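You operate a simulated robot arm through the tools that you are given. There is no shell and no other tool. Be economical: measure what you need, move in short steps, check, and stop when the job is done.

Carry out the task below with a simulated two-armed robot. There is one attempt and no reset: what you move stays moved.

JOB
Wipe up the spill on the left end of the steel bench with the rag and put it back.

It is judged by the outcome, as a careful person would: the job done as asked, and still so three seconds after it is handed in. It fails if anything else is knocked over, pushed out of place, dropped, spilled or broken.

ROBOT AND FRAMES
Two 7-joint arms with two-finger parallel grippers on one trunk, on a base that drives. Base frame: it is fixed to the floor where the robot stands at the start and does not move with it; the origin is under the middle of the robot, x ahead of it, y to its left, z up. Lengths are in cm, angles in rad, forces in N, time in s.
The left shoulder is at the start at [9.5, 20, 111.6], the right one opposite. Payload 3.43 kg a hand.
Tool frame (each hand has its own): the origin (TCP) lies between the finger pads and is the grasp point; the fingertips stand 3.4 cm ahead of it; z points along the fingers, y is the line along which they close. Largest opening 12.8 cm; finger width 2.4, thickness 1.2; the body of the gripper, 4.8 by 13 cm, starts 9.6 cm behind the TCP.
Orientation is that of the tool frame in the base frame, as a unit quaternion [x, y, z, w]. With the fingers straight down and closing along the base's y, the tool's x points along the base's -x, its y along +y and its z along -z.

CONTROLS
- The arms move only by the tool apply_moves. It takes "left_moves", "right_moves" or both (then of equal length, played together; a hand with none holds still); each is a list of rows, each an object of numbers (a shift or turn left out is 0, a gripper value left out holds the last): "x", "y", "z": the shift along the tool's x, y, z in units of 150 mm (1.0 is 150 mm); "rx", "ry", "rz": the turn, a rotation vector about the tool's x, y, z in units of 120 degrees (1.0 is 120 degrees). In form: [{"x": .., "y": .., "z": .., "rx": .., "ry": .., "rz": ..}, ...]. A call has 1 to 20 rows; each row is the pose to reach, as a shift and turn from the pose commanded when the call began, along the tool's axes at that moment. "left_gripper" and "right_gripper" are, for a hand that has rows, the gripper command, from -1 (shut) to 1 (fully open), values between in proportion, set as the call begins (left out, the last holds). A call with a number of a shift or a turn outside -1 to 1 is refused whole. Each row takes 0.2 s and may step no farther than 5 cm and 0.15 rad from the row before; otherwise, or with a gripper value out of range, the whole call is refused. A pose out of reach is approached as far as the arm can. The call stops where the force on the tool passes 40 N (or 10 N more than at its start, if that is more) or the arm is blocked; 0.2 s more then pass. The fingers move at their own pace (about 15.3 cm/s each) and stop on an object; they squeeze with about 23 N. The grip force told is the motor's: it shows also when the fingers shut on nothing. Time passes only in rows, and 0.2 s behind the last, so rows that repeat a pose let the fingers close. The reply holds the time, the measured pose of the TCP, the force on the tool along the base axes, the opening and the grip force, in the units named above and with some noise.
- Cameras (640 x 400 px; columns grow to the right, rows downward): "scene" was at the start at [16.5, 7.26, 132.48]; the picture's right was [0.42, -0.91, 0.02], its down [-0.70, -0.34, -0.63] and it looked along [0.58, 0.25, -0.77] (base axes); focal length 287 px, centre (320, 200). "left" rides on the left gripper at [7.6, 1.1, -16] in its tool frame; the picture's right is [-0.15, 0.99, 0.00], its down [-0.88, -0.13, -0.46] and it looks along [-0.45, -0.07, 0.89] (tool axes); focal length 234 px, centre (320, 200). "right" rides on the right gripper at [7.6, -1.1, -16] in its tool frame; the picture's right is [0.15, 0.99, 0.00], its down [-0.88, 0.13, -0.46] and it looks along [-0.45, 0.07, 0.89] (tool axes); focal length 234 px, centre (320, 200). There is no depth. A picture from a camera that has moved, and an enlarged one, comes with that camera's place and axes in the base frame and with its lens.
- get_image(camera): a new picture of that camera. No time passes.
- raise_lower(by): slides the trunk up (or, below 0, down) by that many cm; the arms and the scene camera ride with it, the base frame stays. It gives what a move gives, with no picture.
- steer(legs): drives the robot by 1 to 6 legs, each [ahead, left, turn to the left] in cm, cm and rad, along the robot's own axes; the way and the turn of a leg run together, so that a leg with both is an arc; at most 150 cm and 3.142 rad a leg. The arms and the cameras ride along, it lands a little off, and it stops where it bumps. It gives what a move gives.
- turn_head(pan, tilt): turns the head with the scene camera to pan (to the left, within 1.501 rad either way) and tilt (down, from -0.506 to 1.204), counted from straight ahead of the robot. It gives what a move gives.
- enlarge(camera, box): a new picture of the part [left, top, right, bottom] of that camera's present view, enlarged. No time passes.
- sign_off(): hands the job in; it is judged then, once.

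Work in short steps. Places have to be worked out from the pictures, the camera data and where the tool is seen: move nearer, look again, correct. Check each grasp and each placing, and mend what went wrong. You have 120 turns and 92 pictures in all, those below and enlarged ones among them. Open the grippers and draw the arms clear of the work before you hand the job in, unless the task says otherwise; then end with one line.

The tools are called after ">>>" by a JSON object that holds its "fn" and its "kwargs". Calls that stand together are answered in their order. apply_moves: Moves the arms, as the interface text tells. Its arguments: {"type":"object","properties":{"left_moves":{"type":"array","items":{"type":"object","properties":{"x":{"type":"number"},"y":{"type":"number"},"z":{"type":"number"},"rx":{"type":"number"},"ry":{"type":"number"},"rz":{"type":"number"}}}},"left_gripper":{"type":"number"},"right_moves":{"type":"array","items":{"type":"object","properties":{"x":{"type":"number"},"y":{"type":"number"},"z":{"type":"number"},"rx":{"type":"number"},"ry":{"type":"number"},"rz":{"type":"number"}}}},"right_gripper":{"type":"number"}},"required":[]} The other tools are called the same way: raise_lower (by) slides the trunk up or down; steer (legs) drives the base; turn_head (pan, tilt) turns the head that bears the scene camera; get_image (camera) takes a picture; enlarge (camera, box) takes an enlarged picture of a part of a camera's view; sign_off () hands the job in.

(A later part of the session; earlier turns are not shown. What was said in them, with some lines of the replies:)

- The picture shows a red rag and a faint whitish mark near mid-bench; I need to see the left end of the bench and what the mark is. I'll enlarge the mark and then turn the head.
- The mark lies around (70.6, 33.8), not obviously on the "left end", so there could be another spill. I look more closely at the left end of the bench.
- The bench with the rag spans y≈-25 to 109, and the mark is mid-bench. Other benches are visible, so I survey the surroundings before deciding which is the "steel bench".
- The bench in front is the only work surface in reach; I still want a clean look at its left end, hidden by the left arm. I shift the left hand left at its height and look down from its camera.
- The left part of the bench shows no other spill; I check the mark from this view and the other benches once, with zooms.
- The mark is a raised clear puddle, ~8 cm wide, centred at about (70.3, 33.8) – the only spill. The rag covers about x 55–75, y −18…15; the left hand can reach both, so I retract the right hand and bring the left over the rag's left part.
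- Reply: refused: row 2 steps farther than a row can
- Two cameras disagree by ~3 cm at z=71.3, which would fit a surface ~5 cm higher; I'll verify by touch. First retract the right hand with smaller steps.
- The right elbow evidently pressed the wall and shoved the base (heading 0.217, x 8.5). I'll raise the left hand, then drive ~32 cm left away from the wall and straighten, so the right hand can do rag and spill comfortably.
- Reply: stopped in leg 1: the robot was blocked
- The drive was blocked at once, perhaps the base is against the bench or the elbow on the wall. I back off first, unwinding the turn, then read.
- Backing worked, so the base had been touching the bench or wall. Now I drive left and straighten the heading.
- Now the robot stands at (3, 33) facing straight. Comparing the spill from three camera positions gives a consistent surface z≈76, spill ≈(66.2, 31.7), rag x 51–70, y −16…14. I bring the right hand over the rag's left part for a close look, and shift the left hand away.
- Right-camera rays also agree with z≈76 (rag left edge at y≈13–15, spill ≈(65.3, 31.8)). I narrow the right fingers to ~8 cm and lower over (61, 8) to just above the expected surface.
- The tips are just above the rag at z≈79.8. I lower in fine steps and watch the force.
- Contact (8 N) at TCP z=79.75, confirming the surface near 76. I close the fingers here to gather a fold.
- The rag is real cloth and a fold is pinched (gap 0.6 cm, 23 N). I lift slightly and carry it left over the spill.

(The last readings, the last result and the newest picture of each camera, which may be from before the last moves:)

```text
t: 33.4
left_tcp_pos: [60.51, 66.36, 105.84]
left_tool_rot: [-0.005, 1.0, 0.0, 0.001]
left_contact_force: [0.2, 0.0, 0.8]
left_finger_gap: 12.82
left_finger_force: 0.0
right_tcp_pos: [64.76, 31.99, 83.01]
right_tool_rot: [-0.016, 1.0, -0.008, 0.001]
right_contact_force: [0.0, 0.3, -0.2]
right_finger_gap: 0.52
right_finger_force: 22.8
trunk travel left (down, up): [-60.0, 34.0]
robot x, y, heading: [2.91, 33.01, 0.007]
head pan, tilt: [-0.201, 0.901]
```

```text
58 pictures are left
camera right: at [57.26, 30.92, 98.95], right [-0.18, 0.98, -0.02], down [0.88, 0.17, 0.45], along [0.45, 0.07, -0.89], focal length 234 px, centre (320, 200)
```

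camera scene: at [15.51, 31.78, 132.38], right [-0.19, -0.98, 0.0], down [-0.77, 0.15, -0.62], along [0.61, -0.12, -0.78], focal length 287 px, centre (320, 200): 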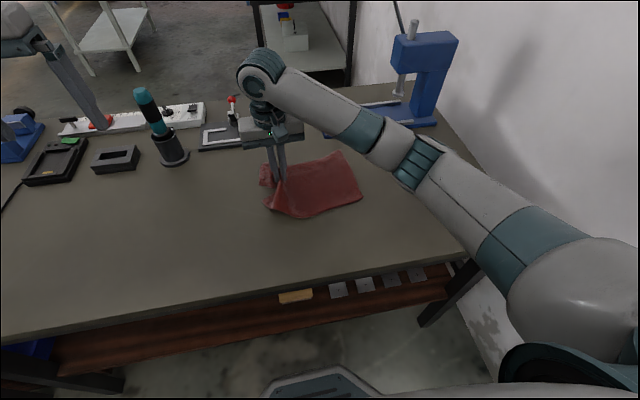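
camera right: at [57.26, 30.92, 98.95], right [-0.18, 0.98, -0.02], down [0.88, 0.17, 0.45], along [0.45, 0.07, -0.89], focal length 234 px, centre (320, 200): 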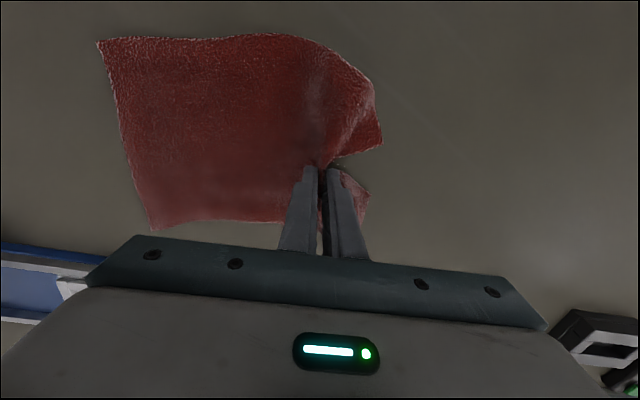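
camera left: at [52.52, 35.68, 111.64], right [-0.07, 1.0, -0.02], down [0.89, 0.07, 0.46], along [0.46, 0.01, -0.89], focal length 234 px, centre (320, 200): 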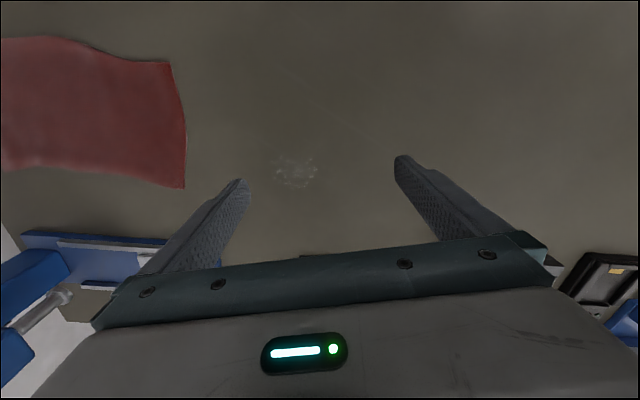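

Rag is held over the spill. I lower to contact and do wiping strokes across it.

>>> {"fn": "apply_moves", "kwargs": {"right_moves": [{"z": 0.1}, {"z": 0.18}, {"z": 0.215}, {"z": 0.215, "y": 0.15}, {"z": 0.215, "y": 0.35}, {"z": 0.215, "y": 0.15, "x": -0.1}, {"z": 0.215, "y": -0.1, "x": -0.15}, {"z": 0.215, "y": -0.35, "x": -0.15}, {"z": 0.215, "y": -0.1, "x": -0.25}, {"z": 0.215, "y": 0.15, "x": -0.3}, {"z": 0.215, "y": 0.35, "x": -0.3}, {"z": 0.215, "y": 0.3, "x": -0.05}, {"z": 0.215, "y": 0.3, "x": 0.15}, {"z": 0.215, "y": 0.05, "x": 0.15}, {"z": 0.215, "y": -0.2, "x": 0.15}, {"z": 0.215, "y": -0.35, "x": 0.2}]}}

>>> {"fn": "get_image", "kwargs": {"camera": "right"}}

>>> {"fn": "get_image", "kwargs": {"camera": "scene"}}

```text
t: 34.9
left_tcp_pos: [60.26, 66.36, 105.77]
left_tool_rot: [-0.005, 1.0, 0.001, 0.0]
left_contact_force: [1.0, -0.2, 0.1]
left_finger_gap: 12.8
left_finger_force: 0.1
right_tcp_pos: [66.71, 33.49, 80.11]
right_tool_rot: [-0.02, 1.0, -0.002, 0.004]
right_contact_force: [-7.6, 0.2, 24.3]
right_finger_gap: 0.57
right_finger_force: 22.4
trunk travel left (down, up): [-60.0, 34.0]
robot x, y, heading: [2.68, 33.39, 0.01]
head pan, tilt: [-0.201, 0.901]
stopped in row 7 (right hand): the force on the tool passed its limit (the readings are from after the stop); the commanded pose is now the measured one
```

```text
57 pictures are left
camera right: at [59.12, 32.06, 96.03], right [-0.19, 0.98, 0.0], down [0.87, 0.17, 0.46], along [0.46, 0.08, -0.89], focal length 234 px, centre (320, 200)
```

right: 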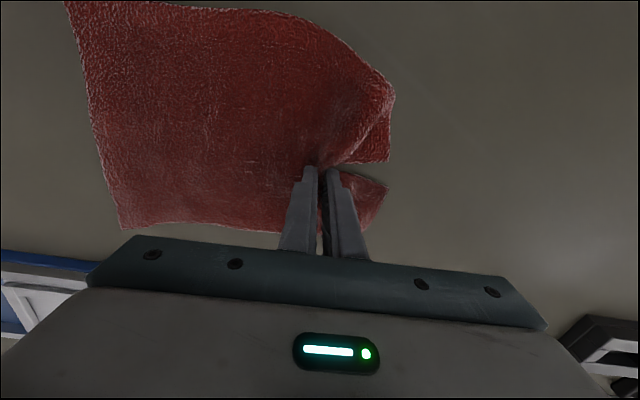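

```text
56 pictures are left
camera scene: at [15.3, 31.63, 132.38], right [-0.19, -0.98, 0.0], down [-0.77, 0.15, -0.62], along [0.61, -0.12, -0.78], focal length 287 px, centre (320, 200)
```

scene: 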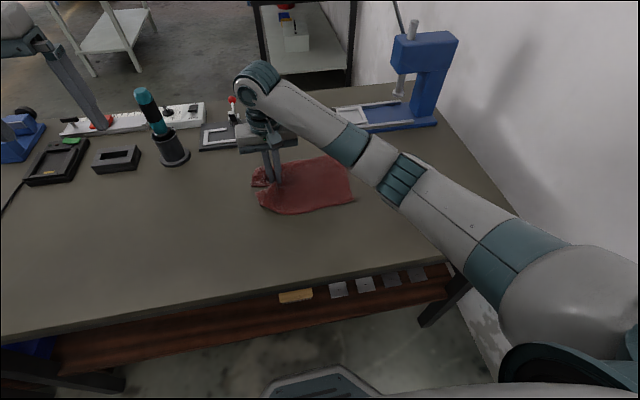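

The cloth bunched beneath raised the contact (24 N). I ease up 0.4 cm and continue the strokes.

>>> {"fn": "apply_moves", "kwargs": {"right_moves": [{"z": -0.025}, {"z": -0.025, "y": -0.2}, {"z": -0.025, "y": -0.45}, {"z": -0.025, "y": -0.25, "x": -0.1}, {"z": -0.025, "y": 0.0, "x": -0.15}, {"z": -0.025, "y": 0.25, "x": -0.15}, {"z": -0.025, "y": 0.25, "x": 0.1}, {"z": -0.025, "y": 0.2, "x": 0.3}, {"z": -0.025, "y": -0.05, "x": 0.3}, {"z": -0.025, "y": -0.3, "x": 0.3}, {"z": -0.025, "y": -0.45, "x": 0.3}]}}

>>> {"fn": "get_image", "kwargs": {"camera": "right"}}

>>> {"fn": "get_image", "kwargs": {"camera": "scene"}}

```text
t: 37.3
left_tcp_pos: [60.32, 66.57, 105.74]
left_tool_rot: [-0.005, 1.0, 0.001, 0.0]
left_contact_force: [-0.4, 0.1, 0.6]
left_finger_gap: 12.8
left_finger_force: 0.2
right_tcp_pos: [62.56, 26.63, 80.23]
right_tool_rot: [-0.018, 1.0, -0.004, 0.002]
right_contact_force: [-0.9, 2.3, 6.2]
right_finger_gap: 0.55
right_finger_force: 23.0
trunk travel left (down, up): [-60.0, 34.0]
robot x, y, heading: [2.92, 33.24, 0.014]
head pan, tilt: [-0.201, 0.901]
```

```text
55 pictures are left
camera right: at [54.93, 25.31, 96.23], right [-0.18, 0.98, -0.01], down [0.87, 0.17, 0.46], along [0.45, 0.08, -0.89], focal length 234 px, centre (320, 200)
```

right: 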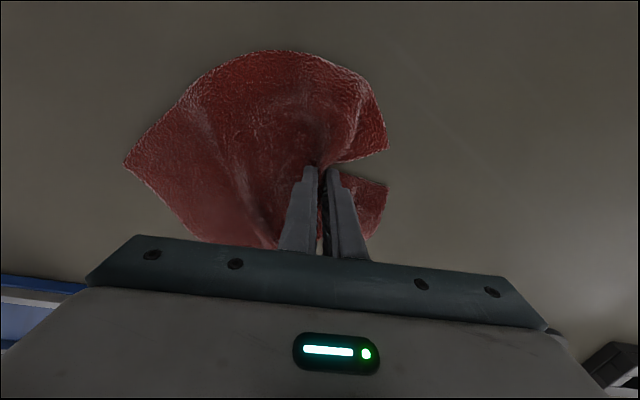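

```text
54 pictures are left
camera scene: at [15.41, 31.85, 132.38], right [-0.19, -0.98, 0.0], down [-0.77, 0.15, -0.62], along [0.61, -0.12, -0.78], focal length 287 px, centre (320, 200)
```

scene: 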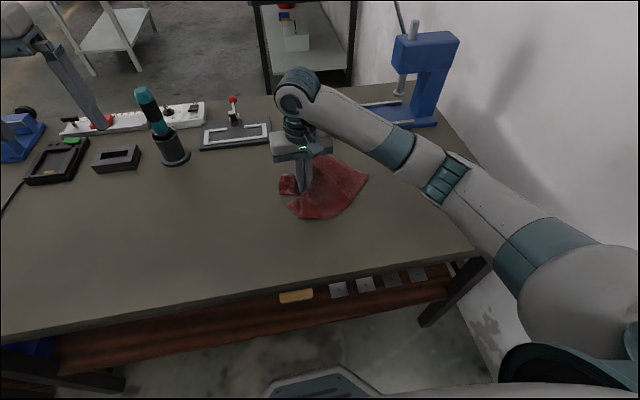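

The strokes were completed. I lift the rag high and move it right to inspect the spot.

>>> {"fn": "apply_moves", "kwargs": {"right_moves": [{"z": -0.25}, {"z": -0.5}, {"z": -0.75}, {"z": -1.0}, {"z": -1.0, "y": -0.25}, {"z": -1.0, "y": -0.5}, {"z": -1.0, "y": -0.75}, {"z": -1.0, "y": -1.0}]}}

>>> {"fn": "get_image", "kwargs": {"camera": "scene"}}

>>> {"fn": "enlarge", "kwargs": {"camera": "scene", "box": [220, 150, 348, 230]}}

>>> {"fn": "get_image", "kwargs": {"camera": "right"}}

```text
t: 39.1
left_tcp_pos: [60.15, 66.53, 105.79]
left_tool_rot: [-0.006, 1.0, 0.001, 0.0]
left_contact_force: [0.3, -0.5, -0.4]
left_finger_gap: 12.81
left_finger_force: 0.2
right_tcp_pos: [62.96, 11.73, 95.47]
right_tool_rot: [-0.019, 1.0, -0.003, 0.002]
right_contact_force: [0.1, 0.5, -0.2]
right_finger_gap: 0.56
right_finger_force: 23.2
trunk travel left (down, up): [-60.0, 34.0]
robot x, y, heading: [3.07, 32.87, 0.01]
head pan, tilt: [-0.201, 0.901]
```

```text
53 pictures are left
camera scene: at [15.45, 31.68, 132.39], right [-0.19, -0.98, 0.0], down [-0.77, 0.15, -0.62], along [0.61, -0.12, -0.78], focal length 287 px, centre (320, 200)
```

scene: 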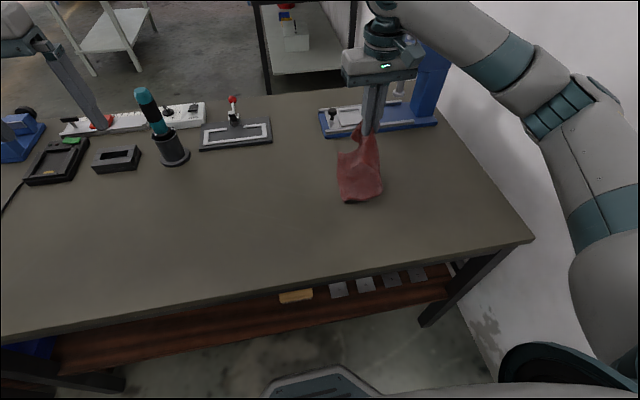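

```text
5.00 times, centred on (284, 190) of scene
camera zoom: at [15.45, 31.68, 132.39], right [-0.19, -0.98, 0.0], down [-0.77, 0.15, -0.62], along [0.61, -0.12, -0.78], focal length 1436 px, centre (500, 250)
```

zoom: 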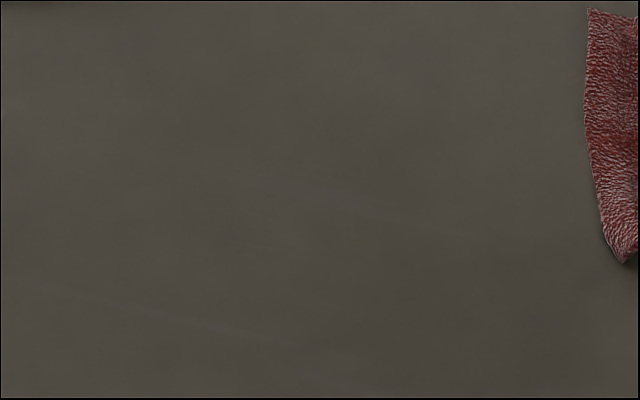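

```text
51 pictures are left
camera right: at [55.4, 10.29, 111.39], right [-0.18, 0.98, -0.01], down [0.87, 0.17, 0.46], along [0.45, 0.08, -0.89], focal length 234 px, centre (320, 200)
```

right: 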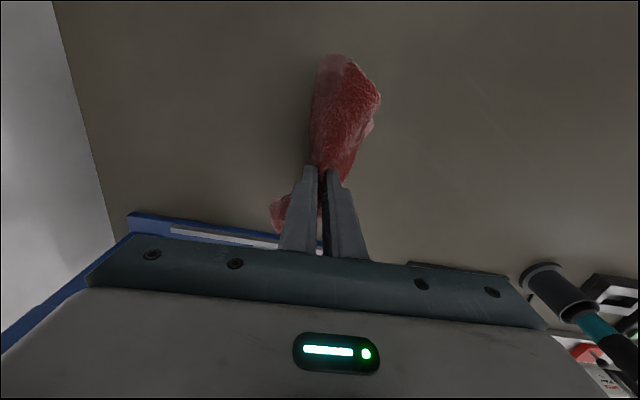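

The spill is gone. To lay the rag back out I carry it right in small steps (watching for the wall), then lower while moving left so it trails flat.

>>> {"fn": "apply_moves", "kwargs": {"right_moves": [{"y": -0.25}, {"y": -0.5, "x": 0.05}, {"y": -0.75, "x": 0.1}, {"y": -0.95, "x": 0.13}]}}

>>> {"fn": "get_image", "kwargs": {"camera": "scene"}}

>>> {"fn": "turn_head", "kwargs": {"pan": -0.7, "tilt": 0.7}}

>>> {"fn": "get_image", "kwargs": {"camera": "scene"}}

```text
t: 40.1
left_tcp_pos: [60.33, 66.45, 105.61]
left_tool_rot: [-0.004, 1.0, 0.001, 0.0]
left_contact_force: [-0.5, 0.8, 0.5]
left_finger_gap: 12.81
left_finger_force: 0.0
right_tcp_pos: [61.29, -2.51, 95.34]
right_tool_rot: [-0.018, 1.0, -0.004, 0.002]
right_contact_force: [0.6, -1.2, -0.3]
right_finger_gap: 0.54
right_finger_force: 22.7
trunk travel left (down, up): [-60.0, 34.0]
robot x, y, heading: [2.79, 32.91, 0.006]
head pan, tilt: [-0.201, 0.901]
```

```text
50 pictures are left
camera scene: at [15.44, 31.73, 132.39], right [-0.19, -0.98, 0.0], down [-0.77, 0.15, -0.62], along [0.61, -0.12, -0.78], focal length 287 px, centre (320, 200)
```

scene: 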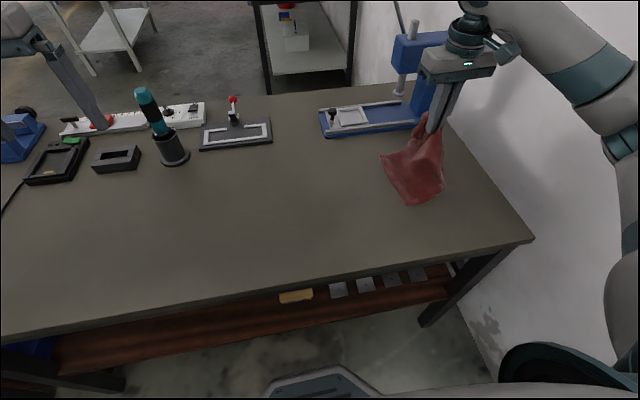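

```text
t: 41.0
left_tcp_pos: [60.28, 66.55, 105.7]
left_tool_rot: [-0.005, 1.0, 0.001, 0.0]
left_contact_force: [-0.2, -0.5, 0.3]
left_finger_gap: 12.82
left_finger_force: 0.0
right_tcp_pos: [61.43, -2.47, 95.18]
right_tool_rot: [-0.019, 1.0, -0.003, 0.001]
right_contact_force: [-0.4, 0.3, -0.7]
right_finger_gap: 0.54
right_finger_force: 22.8
trunk travel left (down, up): [-60.0, 34.0]
robot x, y, heading: [3.01, 33.14, 0.007]
head pan, tilt: [-0.7, 0.7]
```

```text
49 pictures are left
camera scene: at [14.63, 27.84, 134.0], right [-0.64, -0.77, 0.0], down [-0.5, 0.41, -0.76], along [0.59, -0.49, -0.64], focal length 287 px, centre (320, 200)
```

scene: 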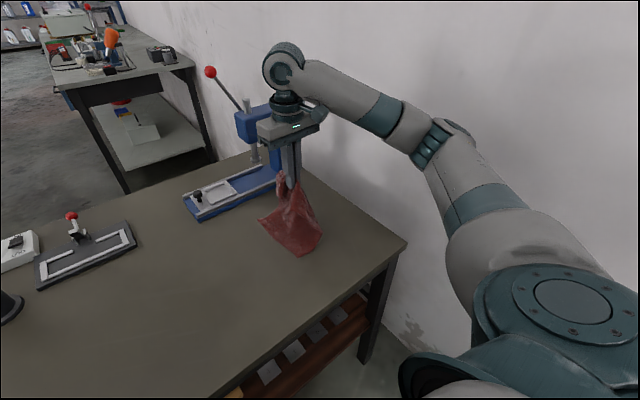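

Elbow is near the wall, so no farther right than ~3 cm more. I lift so the tail hangs free, then lower while moving left to y≈9.

>>> {"fn": "apply_moves", "kwargs": {"right_moves": [{"z": -0.25}, {"z": -0.45, "y": -0.08}, {"z": -0.45, "y": -0.17}, {"z": -0.45, "y": -0.17}, {"z": -0.45, "y": -0.17}]}}

>>> {"fn": "get_image", "kwargs": {"camera": "scene"}}

```text
t: 42.2
left_tcp_pos: [60.38, 66.46, 105.56]
left_tool_rot: [-0.005, 1.0, 0.001, 0.0]
left_contact_force: [-0.2, -0.2, -0.6]
left_finger_gap: 12.79
left_finger_force: 0.0
right_tcp_pos: [61.84, -4.92, 101.95]
right_tool_rot: [-0.019, 1.0, -0.003, 0.002]
right_contact_force: [0.5, 0.4, -0.6]
right_finger_gap: 0.55
right_finger_force: 23.0
trunk travel left (down, up): [-60.0, 34.0]
robot x, y, heading: [3.04, 33.23, 0.006]
head pan, tilt: [-0.7, 0.7]
```

```text
48 pictures are left
camera scene: at [14.64, 27.82, 134.0], right [-0.64, -0.77, 0.0], down [-0.5, 0.41, -0.76], along [0.59, -0.49, -0.64], focal length 287 px, centre (320, 200)
```

scene: 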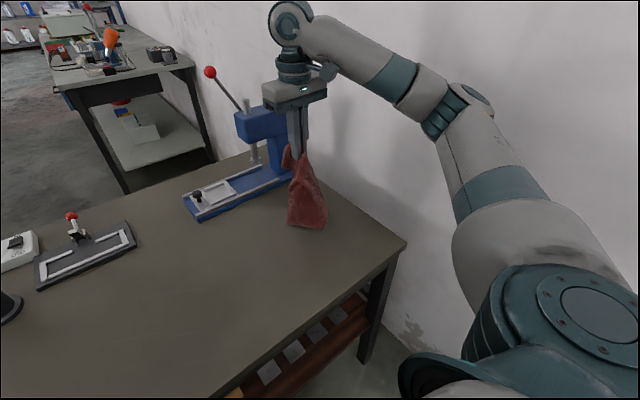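

The rag hangs nearly free with its tail near the surface. Now lower diagonally leftward to lay it.

>>> {"fn": "apply_moves", "kwargs": {"right_moves": [{"z": 0.15}, {"z": 0.25, "y": 0.08}, {"z": 0.35, "y": 0.18}, {"z": 0.45, "y": 0.28}, {"z": 0.57, "y": 0.38}, {"z": 0.7, "y": 0.48}, {"z": 0.85, "y": 0.58}, {"z": 1.0, "y": 0.68}]}}

>>> {"fn": "apply_moves", "kwargs": {"right_moves": [{"z": 0.12, "y": 0.1}, {"z": 0.24, "y": 0.2}, {"z": 0.34, "y": 0.28}, {"z": 0.38, "y": 0.34}]}}

>>> {"fn": "turn_head", "kwargs": {"pan": -0.4, "tilt": 0.9}}

>>> {"fn": "get_image", "kwargs": {"camera": "scene"}}

>>> {"fn": "get_image", "kwargs": {"camera": "right"}}

```text
t: 44.0
left_tcp_pos: [60.31, 66.66, 105.73]
left_tool_rot: [-0.005, 1.0, 0.0, -0.001]
left_contact_force: [-0.8, 0.0, -0.4]
left_finger_gap: 12.79
left_finger_force: 0.1
right_tcp_pos: [61.57, 5.02, 86.93]
right_tool_rot: [-0.02, 1.0, -0.004, 0.002]
right_contact_force: [-0.5, 0.1, -0.7]
right_finger_gap: 0.56
right_finger_force: 23.1
trunk travel left (down, up): [-60.0, 34.0]
robot x, y, heading: [3.11, 32.99, 0.014]
head pan, tilt: [-0.7, 0.7]
```

```text
t: 45.0
left_tcp_pos: [60.37, 66.63, 105.7]
left_tool_rot: [-0.005, 1.0, 0.0, -0.001]
left_contact_force: [-0.5, 0.1, -0.2]
left_finger_gap: 12.8
left_finger_force: 0.2
right_tcp_pos: [61.28, 10.17, 81.3]
right_tool_rot: [-0.019, 1.0, -0.003, 0.002]
right_contact_force: [-0.3, -0.1, 0.4]
right_finger_gap: 0.55
right_finger_force: 22.9
trunk travel left (down, up): [-60.0, 34.0]
robot x, y, heading: [3.25, 33.36, 0.007]
head pan, tilt: [-0.7, 0.7]
```

```text
t: 45.8
left_tcp_pos: [60.4, 66.58, 105.68]
left_tool_rot: [-0.005, 1.0, 0.0, 0.0]
left_contact_force: [0.3, -0.9, -0.4]
left_finger_gap: 12.8
left_finger_force: 0.1
right_tcp_pos: [61.27, 10.23, 81.23]
right_tool_rot: [-0.019, 1.0, -0.003, 0.002]
right_contact_force: [0.7, 0.2, -0.1]
right_finger_gap: 0.56
right_finger_force: 22.8
trunk travel left (down, up): [-60.0, 34.0]
robot x, y, heading: [2.78, 33.04, 0.009]
head pan, tilt: [-0.4, 0.901]
```

```text
47 pictures are left
camera scene: at [15.06, 30.39, 132.39], right [-0.38, -0.93, 0.0], down [-0.72, 0.3, -0.62], along [0.57, -0.24, -0.78], focal length 287 px, centre (320, 200)
```

scene: 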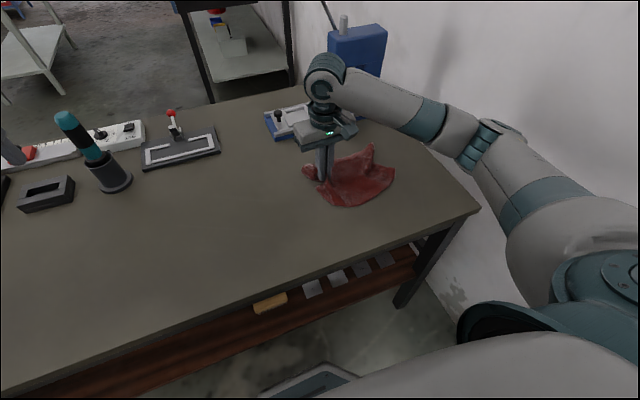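

```text
46 pictures are left
camera right: at [53.72, 8.78, 97.18], right [-0.18, 0.98, -0.01], down [0.87, 0.17, 0.46], along [0.45, 0.08, -0.89], focal length 234 px, centre (320, 200)
```

right: 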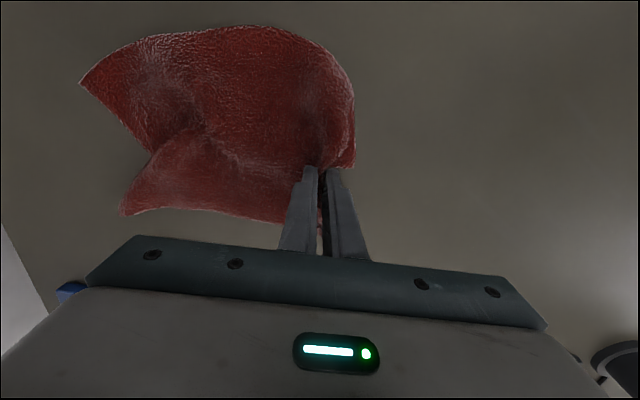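

The rag lies nicely spread within its original footprint. I lower the last centimetre and open the fingers to spread the fold back out.

>>> {"fn": "apply_moves", "kwargs": {"right_moves": [{"z": 0.04}, {"z": 0.08}, {"z": 0.09}]}}

>>> {"fn": "apply_moves", "kwargs": {"right_moves": [{"z": 0.0}, {"z": 0.0}, {"z": 0.0}], "right_gripper": 0.25}}

>>> {"fn": "apply_moves", "kwargs": {"right_moves": [{"z": -0.1}, {"z": -0.3}, {"z": -0.6}, {"z": -0.9}]}}

>>> {"fn": "get_image", "kwargs": {"camera": "right"}}

>>> {"fn": "get_image", "kwargs": {"camera": "scene"}}

```text
t: 46.6
left_tcp_pos: [60.2, 66.51, 105.77]
left_tool_rot: [-0.005, 1.0, 0.0, 0.001]
left_contact_force: [-1.1, 0.7, 0.0]
left_finger_gap: 12.78
left_finger_force: 0.1
right_tcp_pos: [61.26, 10.14, 80.23]
right_tool_rot: [-0.019, 1.0, -0.004, 0.003]
right_contact_force: [1.8, 0.1, 16.3]
right_finger_gap: 0.56
right_finger_force: 23.3
trunk travel left (down, up): [-60.0, 34.0]
robot x, y, heading: [2.91, 33.38, 0.009]
head pan, tilt: [-0.4, 0.901]
```

```text
t: 47.4
left_tcp_pos: [60.22, 66.59, 105.81]
left_tool_rot: [-0.005, 1.0, 0.0, 0.0]
left_contact_force: [0.8, 0.1, 0.0]
left_finger_gap: 12.81
left_finger_force: 0.1
right_tcp_pos: [61.13, 10.2, 79.98]
right_tool_rot: [-0.019, 1.0, -0.005, 0.003]
right_contact_force: [-0.2, 3.9, 9.6]
right_finger_gap: 7.77
right_finger_force: 0.0
trunk travel left (down, up): [-60.0, 34.0]
robot x, y, heading: [3.15, 33.2, 0.01]
head pan, tilt: [-0.4, 0.901]
```

```text
t: 48.4
left_tcp_pos: [60.28, 66.65, 105.68]
left_tool_rot: [-0.005, 1.0, 0.0, 0.001]
left_contact_force: [-0.9, 0.2, -0.5]
left_finger_gap: 12.8
left_finger_force: 0.0
right_tcp_pos: [61.41, 10.12, 93.67]
right_tool_rot: [-0.019, 1.0, -0.005, 0.001]
right_contact_force: [-0.9, -0.2, 0.3]
right_finger_gap: 7.98
right_finger_force: 0.0
trunk travel left (down, up): [-60.0, 34.0]
robot x, y, heading: [2.69, 33.03, 0.014]
head pan, tilt: [-0.4, 0.901]
```

```text
45 pictures are left
camera right: at [53.71, 8.92, 109.5], right [-0.18, 0.98, -0.01], down [0.87, 0.17, 0.46], along [0.45, 0.08, -0.89], focal length 234 px, centre (320, 200)
```

right: 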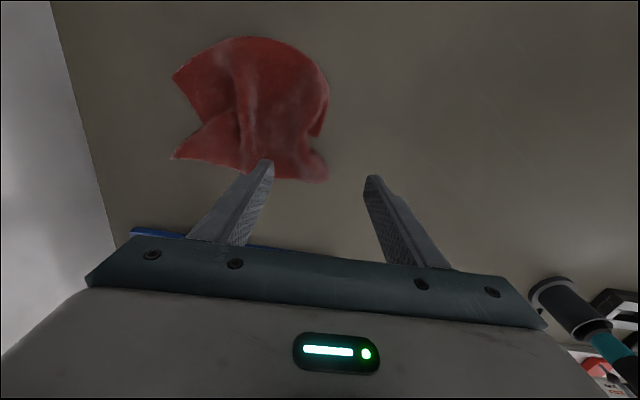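

```text
44 pictures are left
camera scene: at [14.98, 30.45, 132.38], right [-0.38, -0.93, 0.0], down [-0.72, 0.3, -0.62], along [0.58, -0.24, -0.78], focal length 287 px, centre (320, 200)
```

scene: 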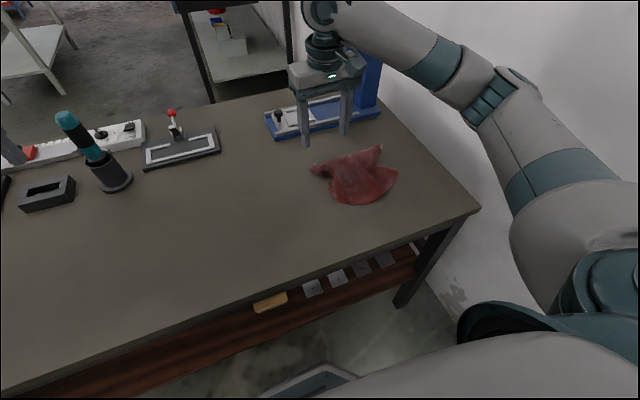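

The rag rests with its centre ≈(59, 1), within 2 cm of where it was. I raise the right hand and pass it leftward to double-check the spill spot up close.

>>> {"fn": "apply_moves", "kwargs": {"right_moves": [{"z": -0.25}, {"z": -0.5, "y": 0.1}, {"z": -0.55, "y": 0.35, "x": 0.1}, {"z": -0.55, "y": 0.6, "x": 0.3}, {"z": -0.55, "y": 0.8, "x": 0.5}]}}

>>> {"fn": "enlarge", "kwargs": {"camera": "right", "box": [160, 0, 480, 200]}}

>>> {"fn": "get_image", "kwargs": {"camera": "right"}}

>>> {"fn": "turn_head", "kwargs": {"pan": 0.0, "tilt": 0.7}}

>>> {"fn": "get_image", "kwargs": {"camera": "scene"}}

```text
t: 49.6
left_tcp_pos: [60.24, 66.69, 105.71]
left_tool_rot: [-0.005, 1.0, 0.0, 0.001]
left_contact_force: [-0.1, -0.6, -0.2]
left_finger_gap: 12.8
left_finger_force: 0.1
right_tcp_pos: [53.37, 22.01, 101.68]
right_tool_rot: [-0.019, 1.0, -0.005, 0.003]
right_contact_force: [0.1, 1.1, 0.0]
right_finger_gap: 7.99
right_finger_force: 0.1
trunk travel left (down, up): [-60.0, 34.0]
robot x, y, heading: [2.78, 33.02, 0.011]
head pan, tilt: [-0.4, 0.901]
```

```text
2.00 times, centred on (320, 100) of right
camera zoom: at [45.83, 20.64, 117.62], right [-0.18, 0.98, -0.01], down [0.87, 0.17, 0.46], along [0.45, 0.08, -0.89], focal length 468 px, centre (320, 400)
```

zoom: 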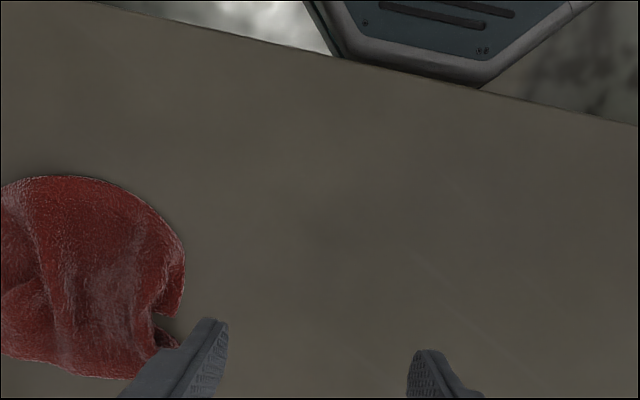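

```text
42 pictures are left
camera right: at [45.83, 20.64, 117.62], right [-0.18, 0.98, -0.01], down [0.87, 0.17, 0.46], along [0.45, 0.08, -0.89], focal length 234 px, centre (320, 200)
```

right: 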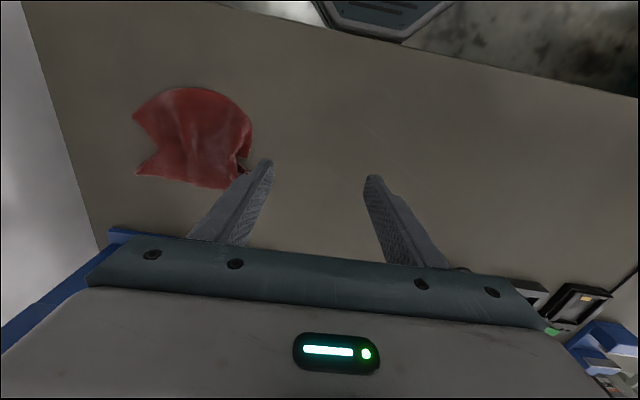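

```text
t: 50.5
left_tcp_pos: [60.39, 66.58, 105.72]
left_tool_rot: [-0.005, 1.0, 0.0, 0.0]
left_contact_force: [-0.6, 0.6, 0.3]
left_finger_gap: 12.81
left_finger_force: 0.0
right_tcp_pos: [53.43, 21.8, 101.59]
right_tool_rot: [-0.019, 1.0, -0.004, 0.003]
right_contact_force: [1.1, -0.1, 0.2]
right_finger_gap: 7.99
right_finger_force: 0.1
trunk travel left (down, up): [-60.0, 34.0]
robot x, y, heading: [3.18, 32.88, 0.005]
head pan, tilt: [0.0, 0.7]
```

```text
41 pictures are left
camera scene: at [16.57, 33.35, 134.0], right [0.01, -1.0, 0.0], down [-0.64, -0.01, -0.76], along [0.76, 0.01, -0.64], focal length 287 px, centre (320, 200)
```

scene: 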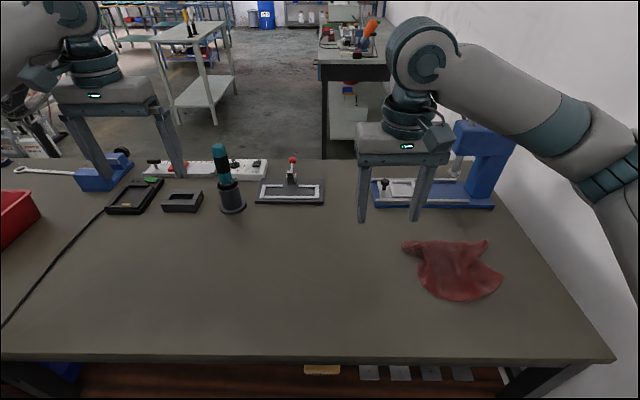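

The spill spot is clean and nothing else has moved. One last look at the far left end of the bench, opening the right gripper fully and raising it too.

>>> {"fn": "apply_moves", "kwargs": {"right_moves": [{"z": -0.2}, {"z": -0.4}], "right_gripper": 1}}

>>> {"fn": "get_image", "kwargs": {"camera": "left"}}

>>> {"fn": "turn_head", "kwargs": {"pan": 0.7, "tilt": 0.8}}

>>> {"fn": "get_image", "kwargs": {"camera": "scene"}}

```text
t: 51.1
left_tcp_pos: [60.34, 66.48, 105.81]
left_tool_rot: [-0.005, 1.0, 0.0, 0.0]
left_contact_force: [0.0, -0.5, -0.5]
left_finger_gap: 12.8
left_finger_force: 0.1
right_tcp_pos: [53.42, 21.87, 107.44]
right_tool_rot: [-0.018, 1.0, -0.004, 0.002]
right_contact_force: [-0.5, 0.0, 0.7]
right_finger_gap: 12.8
right_finger_force: 0.0
trunk travel left (down, up): [-60.0, 34.0]
robot x, y, heading: [2.88, 33.08, 0.008]
head pan, tilt: [0.0, 0.7]
```

```text
40 pictures are left
camera left: at [52.62, 67.58, 121.71], right [0.14, 0.99, 0.0], down [0.88, -0.12, 0.46], along [0.45, -0.06, -0.89], focal length 234 px, centre (320, 200)
```

left: 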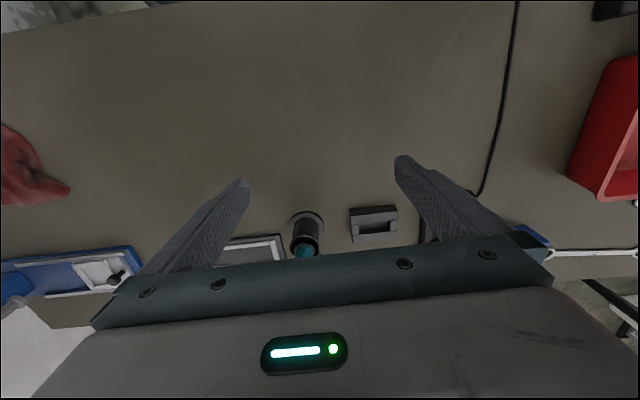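

```text
t: 52.1
left_tcp_pos: [60.38, 66.59, 105.68]
left_tool_rot: [-0.005, 1.0, -0.001, 0.0]
left_contact_force: [-0.4, -0.4, 0.1]
left_finger_gap: 12.77
left_finger_force: 0.2
right_tcp_pos: [53.41, 21.88, 107.49]
right_tool_rot: [-0.019, 1.0, -0.004, 0.002]
right_contact_force: [0.0, 1.1, -0.4]
right_finger_gap: 12.82
right_finger_force: 0.1
trunk travel left (down, up): [-60.0, 34.0]
robot x, y, heading: [3.14, 32.78, 0.013]
head pan, tilt: [0.7, 0.799]
```

```text
39 pictures are left
camera scene: at [14.2, 38.52, 133.17], right [0.65, -0.76, 0.0], down [-0.54, -0.47, -0.7], along [0.53, 0.45, -0.72], focal length 287 px, centre (320, 200)
```

scene: 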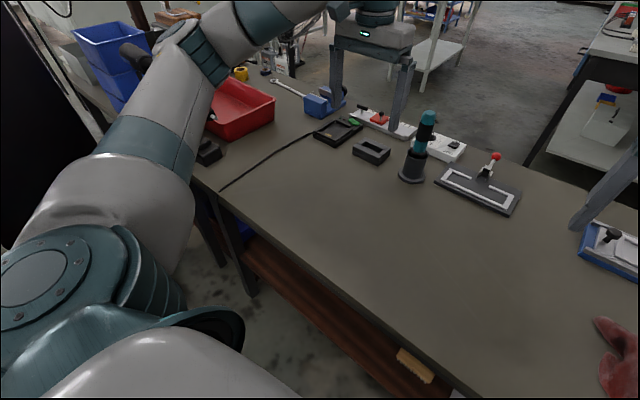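

No other spill is on the bench, all items stand as they were, the rag is back, and both grippers are open and clear. Handing in.

>>> {"fn": "sign_off", "kwargs": {}}

```text
The job is handed in.
```

I wiped up the spill and put the rag back: its centre is within about 2 cm of where it was, though it lies somewhat crumpled; the spill was nearer the middle of the bench than the left end, but it was the only one I found.
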